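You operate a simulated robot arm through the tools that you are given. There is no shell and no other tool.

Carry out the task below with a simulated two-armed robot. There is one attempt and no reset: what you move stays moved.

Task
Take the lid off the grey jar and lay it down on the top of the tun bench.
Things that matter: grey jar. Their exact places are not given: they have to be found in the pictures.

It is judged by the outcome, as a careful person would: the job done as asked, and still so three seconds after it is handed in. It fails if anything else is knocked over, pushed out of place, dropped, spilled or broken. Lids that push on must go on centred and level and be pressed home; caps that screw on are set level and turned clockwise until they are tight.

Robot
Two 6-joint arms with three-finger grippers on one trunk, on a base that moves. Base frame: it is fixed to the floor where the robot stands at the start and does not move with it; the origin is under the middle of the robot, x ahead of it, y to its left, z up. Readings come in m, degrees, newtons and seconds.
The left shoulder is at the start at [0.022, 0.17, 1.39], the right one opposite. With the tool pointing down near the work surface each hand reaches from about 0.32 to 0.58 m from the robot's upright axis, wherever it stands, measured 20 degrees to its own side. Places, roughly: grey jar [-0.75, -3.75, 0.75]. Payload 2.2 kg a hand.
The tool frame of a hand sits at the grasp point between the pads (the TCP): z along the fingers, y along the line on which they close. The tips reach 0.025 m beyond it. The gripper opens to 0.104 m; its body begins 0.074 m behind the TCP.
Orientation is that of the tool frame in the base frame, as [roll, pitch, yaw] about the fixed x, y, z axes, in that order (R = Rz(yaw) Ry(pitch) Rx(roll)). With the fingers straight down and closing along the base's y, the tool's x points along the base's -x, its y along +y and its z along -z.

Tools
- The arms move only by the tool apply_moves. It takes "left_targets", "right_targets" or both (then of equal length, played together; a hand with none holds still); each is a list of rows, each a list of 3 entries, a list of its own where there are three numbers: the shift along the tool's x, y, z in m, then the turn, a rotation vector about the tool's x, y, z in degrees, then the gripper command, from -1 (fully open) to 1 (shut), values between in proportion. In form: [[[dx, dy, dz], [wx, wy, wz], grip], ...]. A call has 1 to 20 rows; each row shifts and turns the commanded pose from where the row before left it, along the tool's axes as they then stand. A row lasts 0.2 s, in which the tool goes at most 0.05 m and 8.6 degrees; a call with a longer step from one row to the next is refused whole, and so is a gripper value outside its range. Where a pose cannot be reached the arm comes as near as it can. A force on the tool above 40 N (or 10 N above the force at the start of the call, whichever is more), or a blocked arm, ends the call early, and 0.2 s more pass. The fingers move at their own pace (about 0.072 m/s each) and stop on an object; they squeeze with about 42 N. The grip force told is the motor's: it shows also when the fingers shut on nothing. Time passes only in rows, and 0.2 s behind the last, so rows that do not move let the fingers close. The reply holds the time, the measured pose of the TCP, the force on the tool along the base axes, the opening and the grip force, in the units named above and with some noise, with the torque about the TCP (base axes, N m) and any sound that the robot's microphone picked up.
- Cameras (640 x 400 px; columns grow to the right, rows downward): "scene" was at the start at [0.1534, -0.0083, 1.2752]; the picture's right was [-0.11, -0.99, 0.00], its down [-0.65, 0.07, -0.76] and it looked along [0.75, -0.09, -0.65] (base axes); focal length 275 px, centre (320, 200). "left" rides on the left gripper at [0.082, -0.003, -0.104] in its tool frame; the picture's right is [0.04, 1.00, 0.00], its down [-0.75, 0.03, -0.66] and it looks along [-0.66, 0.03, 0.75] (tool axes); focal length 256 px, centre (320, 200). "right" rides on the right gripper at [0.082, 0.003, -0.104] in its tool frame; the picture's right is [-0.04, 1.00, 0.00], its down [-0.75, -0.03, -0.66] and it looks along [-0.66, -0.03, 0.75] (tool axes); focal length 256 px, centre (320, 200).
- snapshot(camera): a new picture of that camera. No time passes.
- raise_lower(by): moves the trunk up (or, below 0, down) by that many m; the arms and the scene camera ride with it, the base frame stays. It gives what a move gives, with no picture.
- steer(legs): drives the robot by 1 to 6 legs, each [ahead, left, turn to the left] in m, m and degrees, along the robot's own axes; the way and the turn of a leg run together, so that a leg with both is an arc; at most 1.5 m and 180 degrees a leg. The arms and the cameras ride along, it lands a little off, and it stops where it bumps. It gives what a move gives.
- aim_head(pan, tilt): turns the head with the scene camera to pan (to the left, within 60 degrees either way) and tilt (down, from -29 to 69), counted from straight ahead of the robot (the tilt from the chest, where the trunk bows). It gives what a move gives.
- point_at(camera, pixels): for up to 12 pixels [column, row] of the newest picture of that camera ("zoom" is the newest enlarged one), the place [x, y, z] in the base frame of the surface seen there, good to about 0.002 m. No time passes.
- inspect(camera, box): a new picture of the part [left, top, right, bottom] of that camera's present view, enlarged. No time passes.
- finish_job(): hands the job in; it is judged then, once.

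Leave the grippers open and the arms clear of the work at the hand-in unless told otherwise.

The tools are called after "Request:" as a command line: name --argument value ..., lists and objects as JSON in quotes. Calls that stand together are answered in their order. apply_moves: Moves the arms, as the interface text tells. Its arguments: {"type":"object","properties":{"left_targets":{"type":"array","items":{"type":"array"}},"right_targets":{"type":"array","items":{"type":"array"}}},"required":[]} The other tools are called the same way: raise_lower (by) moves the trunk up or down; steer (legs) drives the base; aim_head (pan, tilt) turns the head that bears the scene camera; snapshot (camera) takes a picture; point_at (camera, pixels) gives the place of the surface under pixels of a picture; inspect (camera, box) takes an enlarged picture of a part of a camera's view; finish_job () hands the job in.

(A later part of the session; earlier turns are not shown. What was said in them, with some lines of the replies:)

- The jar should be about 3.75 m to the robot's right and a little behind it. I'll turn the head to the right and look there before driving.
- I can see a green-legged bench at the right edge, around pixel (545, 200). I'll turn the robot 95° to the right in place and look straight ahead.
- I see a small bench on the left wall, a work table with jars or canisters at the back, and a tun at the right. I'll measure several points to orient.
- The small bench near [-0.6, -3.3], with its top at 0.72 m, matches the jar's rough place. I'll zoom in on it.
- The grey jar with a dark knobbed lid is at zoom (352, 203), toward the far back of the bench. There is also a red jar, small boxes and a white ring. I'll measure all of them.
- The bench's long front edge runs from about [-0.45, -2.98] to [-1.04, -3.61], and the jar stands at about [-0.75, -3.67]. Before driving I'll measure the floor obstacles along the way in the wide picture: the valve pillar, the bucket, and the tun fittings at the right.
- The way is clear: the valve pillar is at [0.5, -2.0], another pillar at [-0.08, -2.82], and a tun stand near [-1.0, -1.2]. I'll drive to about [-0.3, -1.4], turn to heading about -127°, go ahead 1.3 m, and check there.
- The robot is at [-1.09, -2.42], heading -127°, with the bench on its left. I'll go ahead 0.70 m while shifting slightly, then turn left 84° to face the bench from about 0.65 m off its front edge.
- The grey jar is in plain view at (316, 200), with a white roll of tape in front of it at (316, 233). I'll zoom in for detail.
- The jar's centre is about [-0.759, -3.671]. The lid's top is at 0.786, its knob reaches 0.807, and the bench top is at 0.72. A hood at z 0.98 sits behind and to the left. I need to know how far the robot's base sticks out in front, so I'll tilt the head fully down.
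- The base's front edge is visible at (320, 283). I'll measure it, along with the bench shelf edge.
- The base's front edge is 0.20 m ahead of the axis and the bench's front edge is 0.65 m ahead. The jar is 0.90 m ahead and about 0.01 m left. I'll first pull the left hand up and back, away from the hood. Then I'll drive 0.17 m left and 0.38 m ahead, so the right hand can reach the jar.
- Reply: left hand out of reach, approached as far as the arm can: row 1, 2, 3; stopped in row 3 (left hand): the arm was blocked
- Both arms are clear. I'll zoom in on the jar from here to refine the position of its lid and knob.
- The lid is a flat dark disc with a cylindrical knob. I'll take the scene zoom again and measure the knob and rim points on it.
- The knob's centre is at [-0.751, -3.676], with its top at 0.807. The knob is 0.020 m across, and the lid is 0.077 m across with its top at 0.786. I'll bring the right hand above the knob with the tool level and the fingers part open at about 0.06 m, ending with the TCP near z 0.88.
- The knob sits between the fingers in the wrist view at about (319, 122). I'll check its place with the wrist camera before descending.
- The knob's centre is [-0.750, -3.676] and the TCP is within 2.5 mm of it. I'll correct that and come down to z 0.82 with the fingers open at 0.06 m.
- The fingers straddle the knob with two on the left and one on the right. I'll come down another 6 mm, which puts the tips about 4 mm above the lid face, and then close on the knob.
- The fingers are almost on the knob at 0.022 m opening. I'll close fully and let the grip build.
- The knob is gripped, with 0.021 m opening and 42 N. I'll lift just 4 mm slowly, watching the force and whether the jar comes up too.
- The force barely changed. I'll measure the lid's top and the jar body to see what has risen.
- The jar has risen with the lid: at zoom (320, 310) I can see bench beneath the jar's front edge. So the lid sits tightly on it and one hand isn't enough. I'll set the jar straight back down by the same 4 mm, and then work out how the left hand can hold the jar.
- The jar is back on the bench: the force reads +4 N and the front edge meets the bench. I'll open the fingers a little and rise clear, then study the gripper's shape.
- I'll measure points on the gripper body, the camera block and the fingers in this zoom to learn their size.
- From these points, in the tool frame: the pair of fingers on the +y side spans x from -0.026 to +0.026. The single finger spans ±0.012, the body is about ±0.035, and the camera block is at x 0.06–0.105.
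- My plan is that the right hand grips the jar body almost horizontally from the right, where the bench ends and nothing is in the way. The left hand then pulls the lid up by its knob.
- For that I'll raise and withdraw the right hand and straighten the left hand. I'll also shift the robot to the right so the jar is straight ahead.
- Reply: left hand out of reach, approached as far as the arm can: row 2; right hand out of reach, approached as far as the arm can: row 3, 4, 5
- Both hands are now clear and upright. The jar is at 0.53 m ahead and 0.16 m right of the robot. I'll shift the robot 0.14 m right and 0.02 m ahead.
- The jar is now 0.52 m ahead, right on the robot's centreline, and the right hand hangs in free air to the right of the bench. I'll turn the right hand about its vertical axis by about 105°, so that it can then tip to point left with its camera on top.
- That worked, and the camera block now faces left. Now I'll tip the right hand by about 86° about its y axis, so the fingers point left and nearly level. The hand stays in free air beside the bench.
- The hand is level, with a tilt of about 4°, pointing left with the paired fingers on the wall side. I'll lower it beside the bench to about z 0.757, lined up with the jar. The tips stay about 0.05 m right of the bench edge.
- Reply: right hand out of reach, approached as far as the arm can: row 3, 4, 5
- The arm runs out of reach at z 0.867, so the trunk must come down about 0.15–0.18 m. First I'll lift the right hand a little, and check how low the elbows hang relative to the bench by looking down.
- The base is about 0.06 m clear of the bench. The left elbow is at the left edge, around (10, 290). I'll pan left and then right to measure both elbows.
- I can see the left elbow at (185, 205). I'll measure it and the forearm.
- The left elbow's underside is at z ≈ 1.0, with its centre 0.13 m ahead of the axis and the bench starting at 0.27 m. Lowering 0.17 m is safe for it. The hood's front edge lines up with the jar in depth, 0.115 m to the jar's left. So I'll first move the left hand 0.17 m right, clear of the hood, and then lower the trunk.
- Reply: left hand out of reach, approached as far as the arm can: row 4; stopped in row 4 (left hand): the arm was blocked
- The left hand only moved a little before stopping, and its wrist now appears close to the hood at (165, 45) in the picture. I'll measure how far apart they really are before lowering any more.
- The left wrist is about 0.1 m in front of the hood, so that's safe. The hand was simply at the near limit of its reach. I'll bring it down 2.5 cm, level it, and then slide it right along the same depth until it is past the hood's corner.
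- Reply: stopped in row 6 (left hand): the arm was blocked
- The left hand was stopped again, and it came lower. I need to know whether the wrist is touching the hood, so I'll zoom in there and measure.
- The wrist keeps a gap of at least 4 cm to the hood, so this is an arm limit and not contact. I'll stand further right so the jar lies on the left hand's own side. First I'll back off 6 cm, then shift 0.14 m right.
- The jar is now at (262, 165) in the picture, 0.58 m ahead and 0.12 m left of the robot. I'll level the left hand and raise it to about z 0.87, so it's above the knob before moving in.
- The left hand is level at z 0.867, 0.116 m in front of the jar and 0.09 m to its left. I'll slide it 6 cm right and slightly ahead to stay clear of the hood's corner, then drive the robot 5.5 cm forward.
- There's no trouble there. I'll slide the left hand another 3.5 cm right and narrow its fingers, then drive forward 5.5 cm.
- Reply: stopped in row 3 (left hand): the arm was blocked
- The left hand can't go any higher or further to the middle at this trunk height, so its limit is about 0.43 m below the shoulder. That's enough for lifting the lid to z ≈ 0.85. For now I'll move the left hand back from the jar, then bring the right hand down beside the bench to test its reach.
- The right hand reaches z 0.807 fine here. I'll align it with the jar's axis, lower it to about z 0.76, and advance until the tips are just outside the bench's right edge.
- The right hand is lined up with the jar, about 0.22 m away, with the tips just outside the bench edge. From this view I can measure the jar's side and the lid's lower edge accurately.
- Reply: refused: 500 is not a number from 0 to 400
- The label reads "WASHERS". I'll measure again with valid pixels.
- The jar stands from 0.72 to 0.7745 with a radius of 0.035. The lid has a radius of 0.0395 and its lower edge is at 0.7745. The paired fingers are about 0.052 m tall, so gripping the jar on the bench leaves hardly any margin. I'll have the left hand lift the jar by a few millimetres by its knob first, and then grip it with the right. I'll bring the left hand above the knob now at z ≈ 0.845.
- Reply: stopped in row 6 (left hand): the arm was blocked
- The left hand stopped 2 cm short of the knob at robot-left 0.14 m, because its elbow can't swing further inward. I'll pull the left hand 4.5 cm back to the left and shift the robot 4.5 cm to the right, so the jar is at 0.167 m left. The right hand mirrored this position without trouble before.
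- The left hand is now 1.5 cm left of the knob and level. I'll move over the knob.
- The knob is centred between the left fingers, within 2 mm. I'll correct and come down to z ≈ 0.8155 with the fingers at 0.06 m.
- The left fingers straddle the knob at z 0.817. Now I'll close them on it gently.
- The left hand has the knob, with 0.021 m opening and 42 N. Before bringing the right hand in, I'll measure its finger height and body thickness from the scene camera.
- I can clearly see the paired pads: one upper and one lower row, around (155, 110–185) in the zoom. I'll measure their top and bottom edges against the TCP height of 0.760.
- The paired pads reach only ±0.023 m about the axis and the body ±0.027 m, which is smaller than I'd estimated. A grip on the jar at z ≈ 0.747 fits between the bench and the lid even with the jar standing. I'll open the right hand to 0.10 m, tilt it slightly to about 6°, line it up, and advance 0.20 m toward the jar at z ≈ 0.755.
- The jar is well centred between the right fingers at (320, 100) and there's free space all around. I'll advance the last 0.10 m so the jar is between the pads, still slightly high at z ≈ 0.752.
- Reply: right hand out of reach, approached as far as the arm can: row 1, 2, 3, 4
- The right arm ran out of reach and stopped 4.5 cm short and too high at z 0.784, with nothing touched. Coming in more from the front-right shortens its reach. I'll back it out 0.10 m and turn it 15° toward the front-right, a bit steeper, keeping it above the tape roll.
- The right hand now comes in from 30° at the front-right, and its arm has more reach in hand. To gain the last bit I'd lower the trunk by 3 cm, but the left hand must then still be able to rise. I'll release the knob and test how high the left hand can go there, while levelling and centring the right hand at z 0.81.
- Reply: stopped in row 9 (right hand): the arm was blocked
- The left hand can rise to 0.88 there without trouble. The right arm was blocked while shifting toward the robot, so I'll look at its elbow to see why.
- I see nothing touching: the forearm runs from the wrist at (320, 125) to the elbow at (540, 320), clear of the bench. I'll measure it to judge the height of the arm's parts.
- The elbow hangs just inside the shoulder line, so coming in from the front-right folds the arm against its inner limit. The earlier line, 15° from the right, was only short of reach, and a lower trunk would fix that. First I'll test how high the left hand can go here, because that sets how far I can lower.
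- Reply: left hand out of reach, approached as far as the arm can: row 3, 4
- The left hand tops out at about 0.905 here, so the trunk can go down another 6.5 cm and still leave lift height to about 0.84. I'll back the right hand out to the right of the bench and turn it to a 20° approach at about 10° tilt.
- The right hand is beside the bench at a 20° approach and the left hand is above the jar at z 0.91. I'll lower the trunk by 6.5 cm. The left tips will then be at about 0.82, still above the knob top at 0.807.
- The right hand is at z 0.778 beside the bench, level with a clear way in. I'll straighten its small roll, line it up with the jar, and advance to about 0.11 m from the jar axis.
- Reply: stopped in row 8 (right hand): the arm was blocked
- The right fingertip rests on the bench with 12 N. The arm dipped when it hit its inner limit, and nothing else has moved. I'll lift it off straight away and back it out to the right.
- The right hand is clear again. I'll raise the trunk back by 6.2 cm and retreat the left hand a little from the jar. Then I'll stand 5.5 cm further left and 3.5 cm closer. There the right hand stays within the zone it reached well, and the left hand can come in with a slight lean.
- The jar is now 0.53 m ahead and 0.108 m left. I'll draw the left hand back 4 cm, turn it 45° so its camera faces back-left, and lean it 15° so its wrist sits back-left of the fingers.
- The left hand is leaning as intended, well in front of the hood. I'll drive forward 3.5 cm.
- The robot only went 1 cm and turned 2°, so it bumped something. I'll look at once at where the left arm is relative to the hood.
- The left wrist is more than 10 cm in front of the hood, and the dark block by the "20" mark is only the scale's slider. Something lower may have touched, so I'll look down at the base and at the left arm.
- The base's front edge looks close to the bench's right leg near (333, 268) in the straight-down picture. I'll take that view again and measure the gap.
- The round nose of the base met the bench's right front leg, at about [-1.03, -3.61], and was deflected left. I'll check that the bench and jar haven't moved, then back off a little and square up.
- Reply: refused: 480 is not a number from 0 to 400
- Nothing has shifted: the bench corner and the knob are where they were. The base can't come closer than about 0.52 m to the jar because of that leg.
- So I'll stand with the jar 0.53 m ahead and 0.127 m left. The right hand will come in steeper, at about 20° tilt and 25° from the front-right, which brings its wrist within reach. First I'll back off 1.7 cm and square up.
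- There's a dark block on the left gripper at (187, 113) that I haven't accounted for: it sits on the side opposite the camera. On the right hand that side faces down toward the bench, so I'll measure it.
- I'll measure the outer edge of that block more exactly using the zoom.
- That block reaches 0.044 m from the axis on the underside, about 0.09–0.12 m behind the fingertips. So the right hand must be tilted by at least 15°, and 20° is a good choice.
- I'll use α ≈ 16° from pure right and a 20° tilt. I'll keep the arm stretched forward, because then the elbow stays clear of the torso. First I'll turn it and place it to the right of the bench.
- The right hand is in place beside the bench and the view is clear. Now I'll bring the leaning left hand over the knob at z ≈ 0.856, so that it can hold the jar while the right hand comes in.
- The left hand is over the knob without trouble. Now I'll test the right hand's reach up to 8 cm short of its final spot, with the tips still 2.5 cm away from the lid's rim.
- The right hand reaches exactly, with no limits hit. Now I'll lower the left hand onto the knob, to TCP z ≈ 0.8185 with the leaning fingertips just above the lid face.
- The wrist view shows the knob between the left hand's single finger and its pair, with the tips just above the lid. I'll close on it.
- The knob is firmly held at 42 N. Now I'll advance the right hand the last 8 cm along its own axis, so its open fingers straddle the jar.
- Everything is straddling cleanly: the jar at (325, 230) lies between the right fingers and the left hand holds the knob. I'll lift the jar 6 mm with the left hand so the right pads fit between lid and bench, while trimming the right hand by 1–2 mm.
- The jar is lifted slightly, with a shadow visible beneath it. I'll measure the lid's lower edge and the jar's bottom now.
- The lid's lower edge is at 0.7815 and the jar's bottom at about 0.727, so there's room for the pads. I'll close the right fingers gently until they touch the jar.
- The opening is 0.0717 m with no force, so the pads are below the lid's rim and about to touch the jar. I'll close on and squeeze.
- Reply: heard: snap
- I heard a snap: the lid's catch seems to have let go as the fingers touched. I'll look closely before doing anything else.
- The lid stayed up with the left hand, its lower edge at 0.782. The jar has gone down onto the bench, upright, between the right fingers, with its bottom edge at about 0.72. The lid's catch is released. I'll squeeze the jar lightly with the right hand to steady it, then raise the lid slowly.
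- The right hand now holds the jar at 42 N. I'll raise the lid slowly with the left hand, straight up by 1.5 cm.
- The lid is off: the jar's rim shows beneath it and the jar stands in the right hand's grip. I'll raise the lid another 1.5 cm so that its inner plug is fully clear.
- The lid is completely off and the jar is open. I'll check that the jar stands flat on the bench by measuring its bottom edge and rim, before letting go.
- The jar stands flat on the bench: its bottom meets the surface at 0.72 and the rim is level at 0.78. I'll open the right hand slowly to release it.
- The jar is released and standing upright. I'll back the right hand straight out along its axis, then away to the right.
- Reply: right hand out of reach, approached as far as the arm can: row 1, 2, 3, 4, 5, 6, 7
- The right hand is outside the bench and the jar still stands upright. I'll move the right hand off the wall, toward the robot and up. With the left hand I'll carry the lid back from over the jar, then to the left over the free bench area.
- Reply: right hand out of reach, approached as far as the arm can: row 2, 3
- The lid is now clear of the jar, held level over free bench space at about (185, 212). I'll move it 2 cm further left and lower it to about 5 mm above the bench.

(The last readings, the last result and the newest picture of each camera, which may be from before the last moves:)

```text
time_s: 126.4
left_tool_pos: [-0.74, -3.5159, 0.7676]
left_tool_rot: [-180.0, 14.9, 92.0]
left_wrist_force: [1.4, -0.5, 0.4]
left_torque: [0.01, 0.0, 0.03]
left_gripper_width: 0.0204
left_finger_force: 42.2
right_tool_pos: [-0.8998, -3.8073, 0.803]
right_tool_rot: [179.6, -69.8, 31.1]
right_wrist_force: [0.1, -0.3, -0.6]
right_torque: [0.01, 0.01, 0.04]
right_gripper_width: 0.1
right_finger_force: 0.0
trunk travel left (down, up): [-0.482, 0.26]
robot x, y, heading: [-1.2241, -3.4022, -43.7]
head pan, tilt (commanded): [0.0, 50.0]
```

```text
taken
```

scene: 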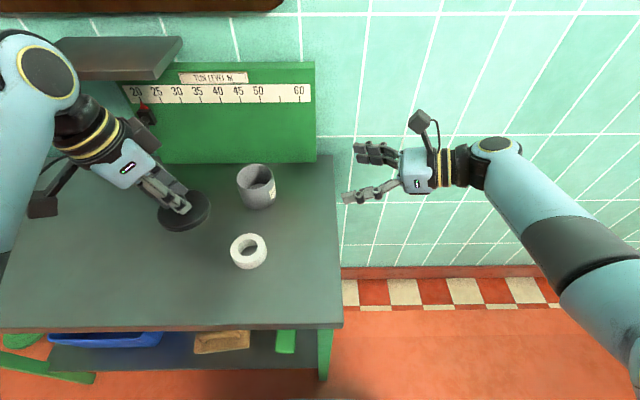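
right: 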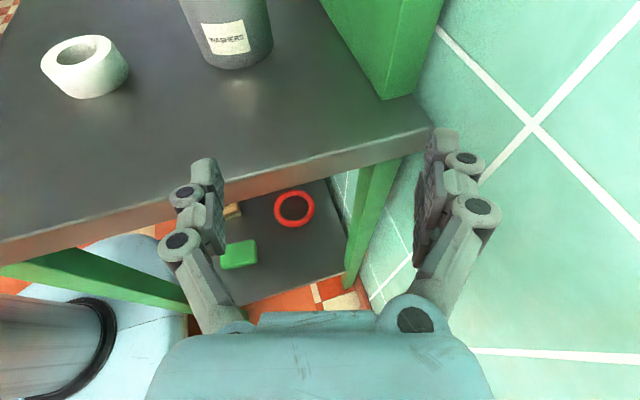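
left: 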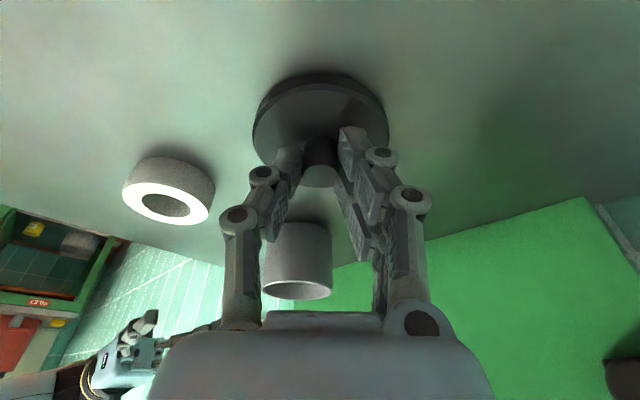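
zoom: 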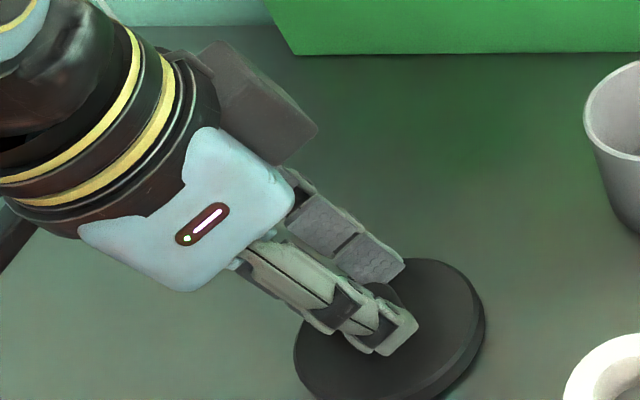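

The lid is about 4 mm above the bench. I'll lower it in 1 mm steps until I feel contact.

Request:
apply_moves --left_targets '[[[0.00026, 0, 0.00097], [0, 0, 0], 1], [[0.00026, 0, 0.00097], [0, 0, 0], 1], [[0.00026, 0, 0.00097], [0, 0, 0], 1], [[0.0, 0, 0], [0, 0, 0], 1]]'

Request:
inspect --camera "scene" --box '[130, 180, 242, 250]'

Request:
point_at --camera "zoom" --pixels '[[350, 380], [350, 390], [300, 370], [420, 330], [440, 280], [300, 300], [250, 340]]'

```text
time_s: 127.4
left_tool_pos: [-0.739, -3.5145, 0.7649]
left_tool_rot: [-179.9, 15.0, 92.0]
left_wrist_force: [0.3, -0.3, 0.6]
left_torque: [-0.01, -0.02, 0.0]
left_gripper_width: 0.0204
left_finger_force: 42.9
right_tool_pos: [-0.8987, -3.8061, 0.8012]
right_tool_rot: [179.5, -70.0, 31.2]
right_wrist_force: [-0.7, 0.0, 0.1]
right_torque: [0.02, 0.0, 0.02]
right_gripper_width: 0.1
right_finger_force: 0.1
trunk travel left (down, up): [-0.482, 0.26]
robot x, y, heading: [-1.2223, -3.3976, -43.7]
head pan, tilt (commanded): [0.0, 50.0]
```

```text
5.71 times, centred on (186, 215) of scene
```

zoom: 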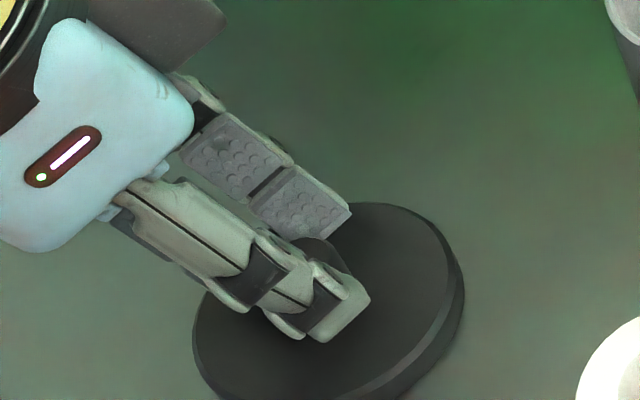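

```text
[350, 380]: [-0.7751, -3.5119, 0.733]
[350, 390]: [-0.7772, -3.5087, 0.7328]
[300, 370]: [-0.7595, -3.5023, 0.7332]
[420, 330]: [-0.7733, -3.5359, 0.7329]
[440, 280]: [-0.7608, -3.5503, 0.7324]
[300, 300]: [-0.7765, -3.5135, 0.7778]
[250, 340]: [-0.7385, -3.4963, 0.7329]
```

The lid's top is at 0.733, so its underside is about 2 mm above the bench. I'll continue down by small steps.

Request:
apply_moves --left_targets '[[[0.00026, 0, 0.00097], [0, 0, 0], 1], [[0.00018, 0, 0.00068], [0, 0, 0], 1], [[0.00013, 0, 0.00048], [0, 0, 0], 1], [[0.0, 0, 0], [0, 0, 0], 1]]'

```text
time_s: 128.4
left_tool_pos: [-0.7401, -3.5148, 0.7635]
left_tool_rot: [179.9, 15.0, 92.0]
left_wrist_force: [0.3, 2.5, 10.1]
left_torque: [0.34, 0.07, 0.03]
left_gripper_width: 0.0208
left_finger_force: 42.2
right_tool_pos: [-0.8989, -3.8073, 0.8017]
right_tool_rot: [179.4, -70.0, 31.2]
right_wrist_force: [0.5, -0.2, -0.1]
right_torque: [-0.03, -0.02, 0.04]
right_gripper_width: 0.0999
right_finger_force: 0.0
trunk travel left (down, up): [-0.482, 0.26]
robot x, y, heading: [-1.2193, -3.3989, -43.5]
head pan, tilt (commanded): [0.0, 50.0]
```

Contact: the force is 10 N, so the lid is on the bench. I'll ease up slightly and open the left fingers gradually.

Request:
apply_moves --left_targets '[[[-0.00018, 0, -0.0006], [0, 0, 0], 1], [[0, 0, 0], [0, 0, 0], 0.7], [[0, 0, 0], [0, 0, 0], 0.55], [[0, 0, 0], [0, 0, 0], 0.4], [[0, 0, 0], [0, 0, 0], 0.2], [[0, 0, 0], [0, 0, 0], 0], [[0, 0, 0], [0, 0, 0], -0.15], [[0, 0, 0], [0, 0, 0], -0.15]]'

Request:
inspect --camera "scene" --box '[130, 180, 242, 250]'

Request:
snapshot --camera "left"

```text
time_s: 130.2
left_tool_pos: [-0.7399, -3.5158, 0.763]
left_tool_rot: [-179.9, 14.9, 91.9]
left_wrist_force: [0.3, 0.8, -0.3]
left_torque: [0.0, -0.01, -0.01]
left_gripper_width: 0.0597
left_finger_force: 0.0
right_tool_pos: [-0.8998, -3.8082, 0.8013]
right_tool_rot: [179.4, -69.9, 31.1]
right_wrist_force: [0.3, 0.5, 0.4]
right_torque: [0.02, 0.02, -0.03]
right_gripper_width: 0.1001
right_finger_force: 0.1
trunk travel left (down, up): [-0.482, 0.26]
robot x, y, heading: [-1.2187, -3.4016, -43.8]
head pan, tilt (commanded): [0.0, 50.0]
```

```text
5.71 times, centred on (186, 215) of scene
```

zoom: 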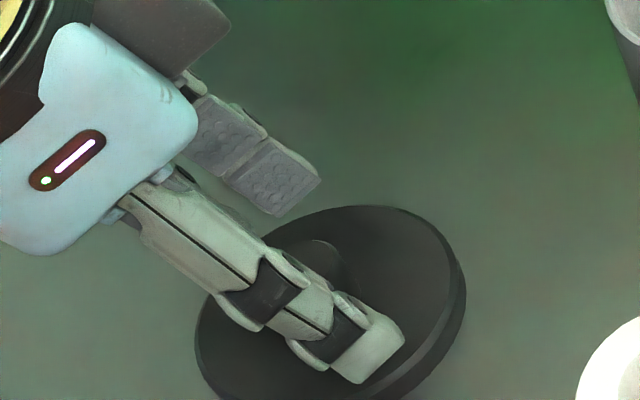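

```text
taken
```

left: 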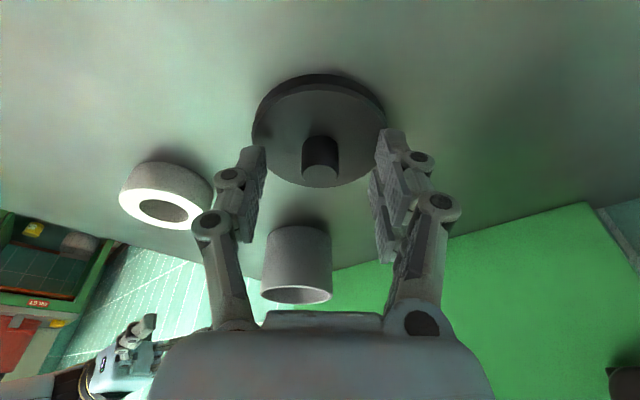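

The lid lies flat on the bench and the fingers are open around the knob. I'll lift the left hand straight up, then open it fully.

Request:
apply_moves --left_targets '[[[-0.0026, 0, -0.0097], [0, 0, 0], -0.15], [[-0.0039, 0, -0.0145], [0, 0, 0], -0.15], [[-0.0052, 0, -0.0193], [0, 0, 0], -0.15], [[-0.0039, 0, -0.0145], [0, 0, 0], -0.4], [[0, 0, 0], [0, 0, 0], -0.8], [[0, 0, 0], [0, 0, 0], -1]]'

Request:
snapshot --camera "scene"

Request:
inspect --camera "scene" --box '[130, 150, 290, 250]'

```text
time_s: 131.6
left_tool_pos: [-0.7418, -3.5147, 0.8249]
left_tool_rot: [-179.9, 14.8, 91.8]
left_wrist_force: [0.2, -0.2, 0.3]
left_torque: [-0.03, 0.02, -0.02]
left_gripper_width: 0.104
left_finger_force: 0.0
right_tool_pos: [-0.9002, -3.807, 0.801]
right_tool_rot: [179.6, -70.0, 31.1]
right_wrist_force: [0.1, -0.6, -0.1]
right_torque: [0.02, 0.02, -0.02]
right_gripper_width: 0.0998
right_finger_force: 0.1
trunk travel left (down, up): [-0.482, 0.26]
robot x, y, heading: [-1.2225, -3.4018, -43.9]
head pan, tilt (commanded): [0.0, 50.0]
```

```text
taken
```

scene: 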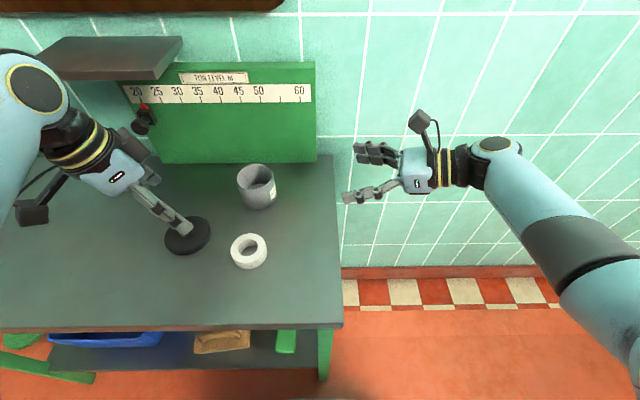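

```text
4.00 times, centred on (210, 200) of scene
```

zoom: 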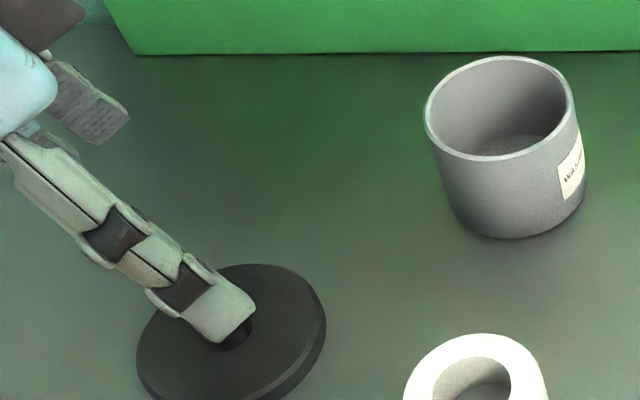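

The lid lies on the bench at about (187, 235) and the open jar stands upright at (257, 187). I'll check the jar's, lid's and tape's positions.

Request:
point_at --camera "zoom" --pixels '[[427, 105], [573, 105], [500, 58], [490, 158], [510, 150], [515, 236], [515, 245], [145, 340], [320, 310], [260, 380], [410, 395], [545, 395]]'

```text
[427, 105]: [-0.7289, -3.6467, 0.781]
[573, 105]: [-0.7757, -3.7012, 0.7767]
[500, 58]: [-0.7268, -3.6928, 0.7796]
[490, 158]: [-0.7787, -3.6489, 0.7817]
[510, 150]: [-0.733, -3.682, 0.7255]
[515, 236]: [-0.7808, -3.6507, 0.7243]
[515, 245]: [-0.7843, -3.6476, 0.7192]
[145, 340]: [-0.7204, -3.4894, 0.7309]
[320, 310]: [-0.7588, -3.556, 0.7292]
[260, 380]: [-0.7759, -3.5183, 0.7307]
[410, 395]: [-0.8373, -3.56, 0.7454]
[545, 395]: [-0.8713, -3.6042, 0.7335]
```

The jar is within 3 mm of where it stood, the lid lies flat with its top at 0.731, and the tape hasn't moved. Both grippers are open. I'll back the robot away 0.35 m so the arms are clear of the work.

Request:
apply_moves --right_targets '[[[0.01, -0.01, -0.02], [0, 0, 0], -1], [[0.015, -0.01, -0.02], [0, 0, 0], -1], [[0.015, 0, -0.02], [0, 0, 0], -1], [[0, 0, 0], [0, 0, 0], -1]]'

Request:
steer --legs '[[-0.35, 0, 0]]'

Request:
aim_head --pan 10 --tilt 40

Request:
snapshot --camera "scene"

```text
time_s: 132.6
left_tool_pos: [-0.7397, -3.5149, 0.8239]
left_tool_rot: [-179.9, 14.9, 92.0]
left_wrist_force: [-0.8, 0.6, -0.2]
left_torque: [-0.01, -0.03, 0.02]
left_gripper_width: 0.1041
left_finger_force: 0.0
right_tool_pos: [-0.9455, -3.8106, 0.8587]
right_tool_rot: [179.5, -69.8, 30.9]
right_wrist_force: [1.1, -0.4, 0.2]
right_torque: [0.0, -0.03, -0.02]
right_gripper_width: 0.104
right_finger_force: 0.1
trunk travel left (down, up): [-0.482, 0.26]
robot x, y, heading: [-1.2202, -3.3988, -43.5]
head pan, tilt (commanded): [0.0, 50.0]
```

```text
time_s: 134.8
left_tool_pos: [-0.9919, -3.2725, 0.8227]
left_tool_rot: [180.0, 15.1, 91.9]
left_wrist_force: [0.3, 0.5, -0.1]
left_torque: [-0.03, -0.01, -0.03]
left_gripper_width: 0.1041
left_finger_force: 0.1
right_tool_pos: [-1.1993, -3.5695, 0.8582]
right_tool_rot: [179.3, -70.0, 31.2]
right_wrist_force: [0.1, -0.1, -0.6]
right_torque: [0.01, -0.02, -0.01]
right_gripper_width: 0.1039
right_finger_force: 0.0
trunk travel left (down, up): [-0.482, 0.26]
robot x, y, heading: [-1.4743, -3.1549, -43.7]
head pan, tilt (commanded): [0.0, 50.0]
```

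```text
time_s: 135.6
left_tool_pos: [-0.9929, -3.2728, 0.8244]
left_tool_rot: [180.0, 14.9, 92.0]
left_wrist_force: [0.7, 0.3, 0.5]
left_torque: [0.03, -0.01, 0.01]
left_gripper_width: 0.1037
left_finger_force: 0.1
right_tool_pos: [-1.1994, -3.5697, 0.8598]
right_tool_rot: [179.4, -70.0, 31.0]
right_wrist_force: [0.1, -1.0, -0.2]
right_torque: [0.0, 0.0, 0.01]
right_gripper_width: 0.104
right_finger_force: 0.0
trunk travel left (down, up): [-0.482, 0.26]
robot x, y, heading: [-1.473, -3.1556, -43.8]
head pan, tilt (commanded): [10.0, 40.0]
```

```text
taken
```

scene: 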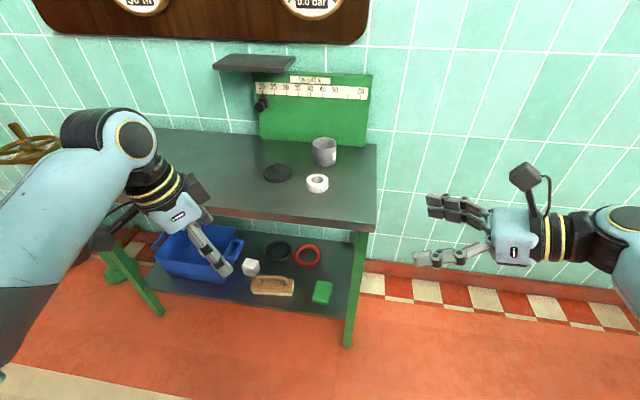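

The robot stands clear. The open jar is upright, the lid lies flat on the bench beside it, and the tape and slider are where they were. One last zoom to confirm before handing in.

Request:
inspect --camera "scene" --box '[230, 110, 390, 210]'

```text
4.00 times, centred on (310, 160) of scene
```

zoom: 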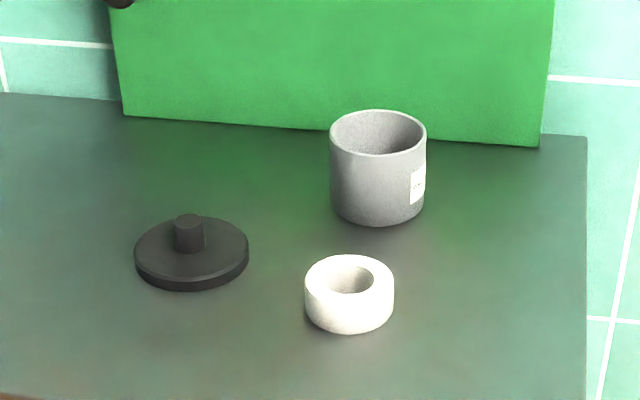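

The lid lies flat on the bench with its knob up, the jar stands open and upright in its place, and the tape roll is untouched. Both grippers are open and clear, so I'm handing the job in.

Request:
finish_job

```text
The job is handed in.
```

The lid is off the grey jar and lies flat, knob up, on the tun bench to the left of the jar. The job is handed in, but I haven't been told the result.

- **Jar:** it stands open and upright, within about 3 mm of where it was.
- **Small drop:** the lid was tight, so I lifted the jar about 7 mm by its knob to grip it with the other hand. The lid snapped free as I did so, and the jar dropped those 7 mm back onto the bench between the right fingers. It stayed upright.
- **Contact with the bench:** while I was getting into position, the base bumped the right front leg once. A right fingertip also pressed on the bench top once, at about 12 N. I re-measured the bench corner and the jar after the leg bump, and neither had moved.
- **Everything else:** the tape roll in front of the jar did not move, and nothing was knocked over or spilled.
- **Robot:** both grippers are open, and it is backed about 0.35 m away from where it worked.
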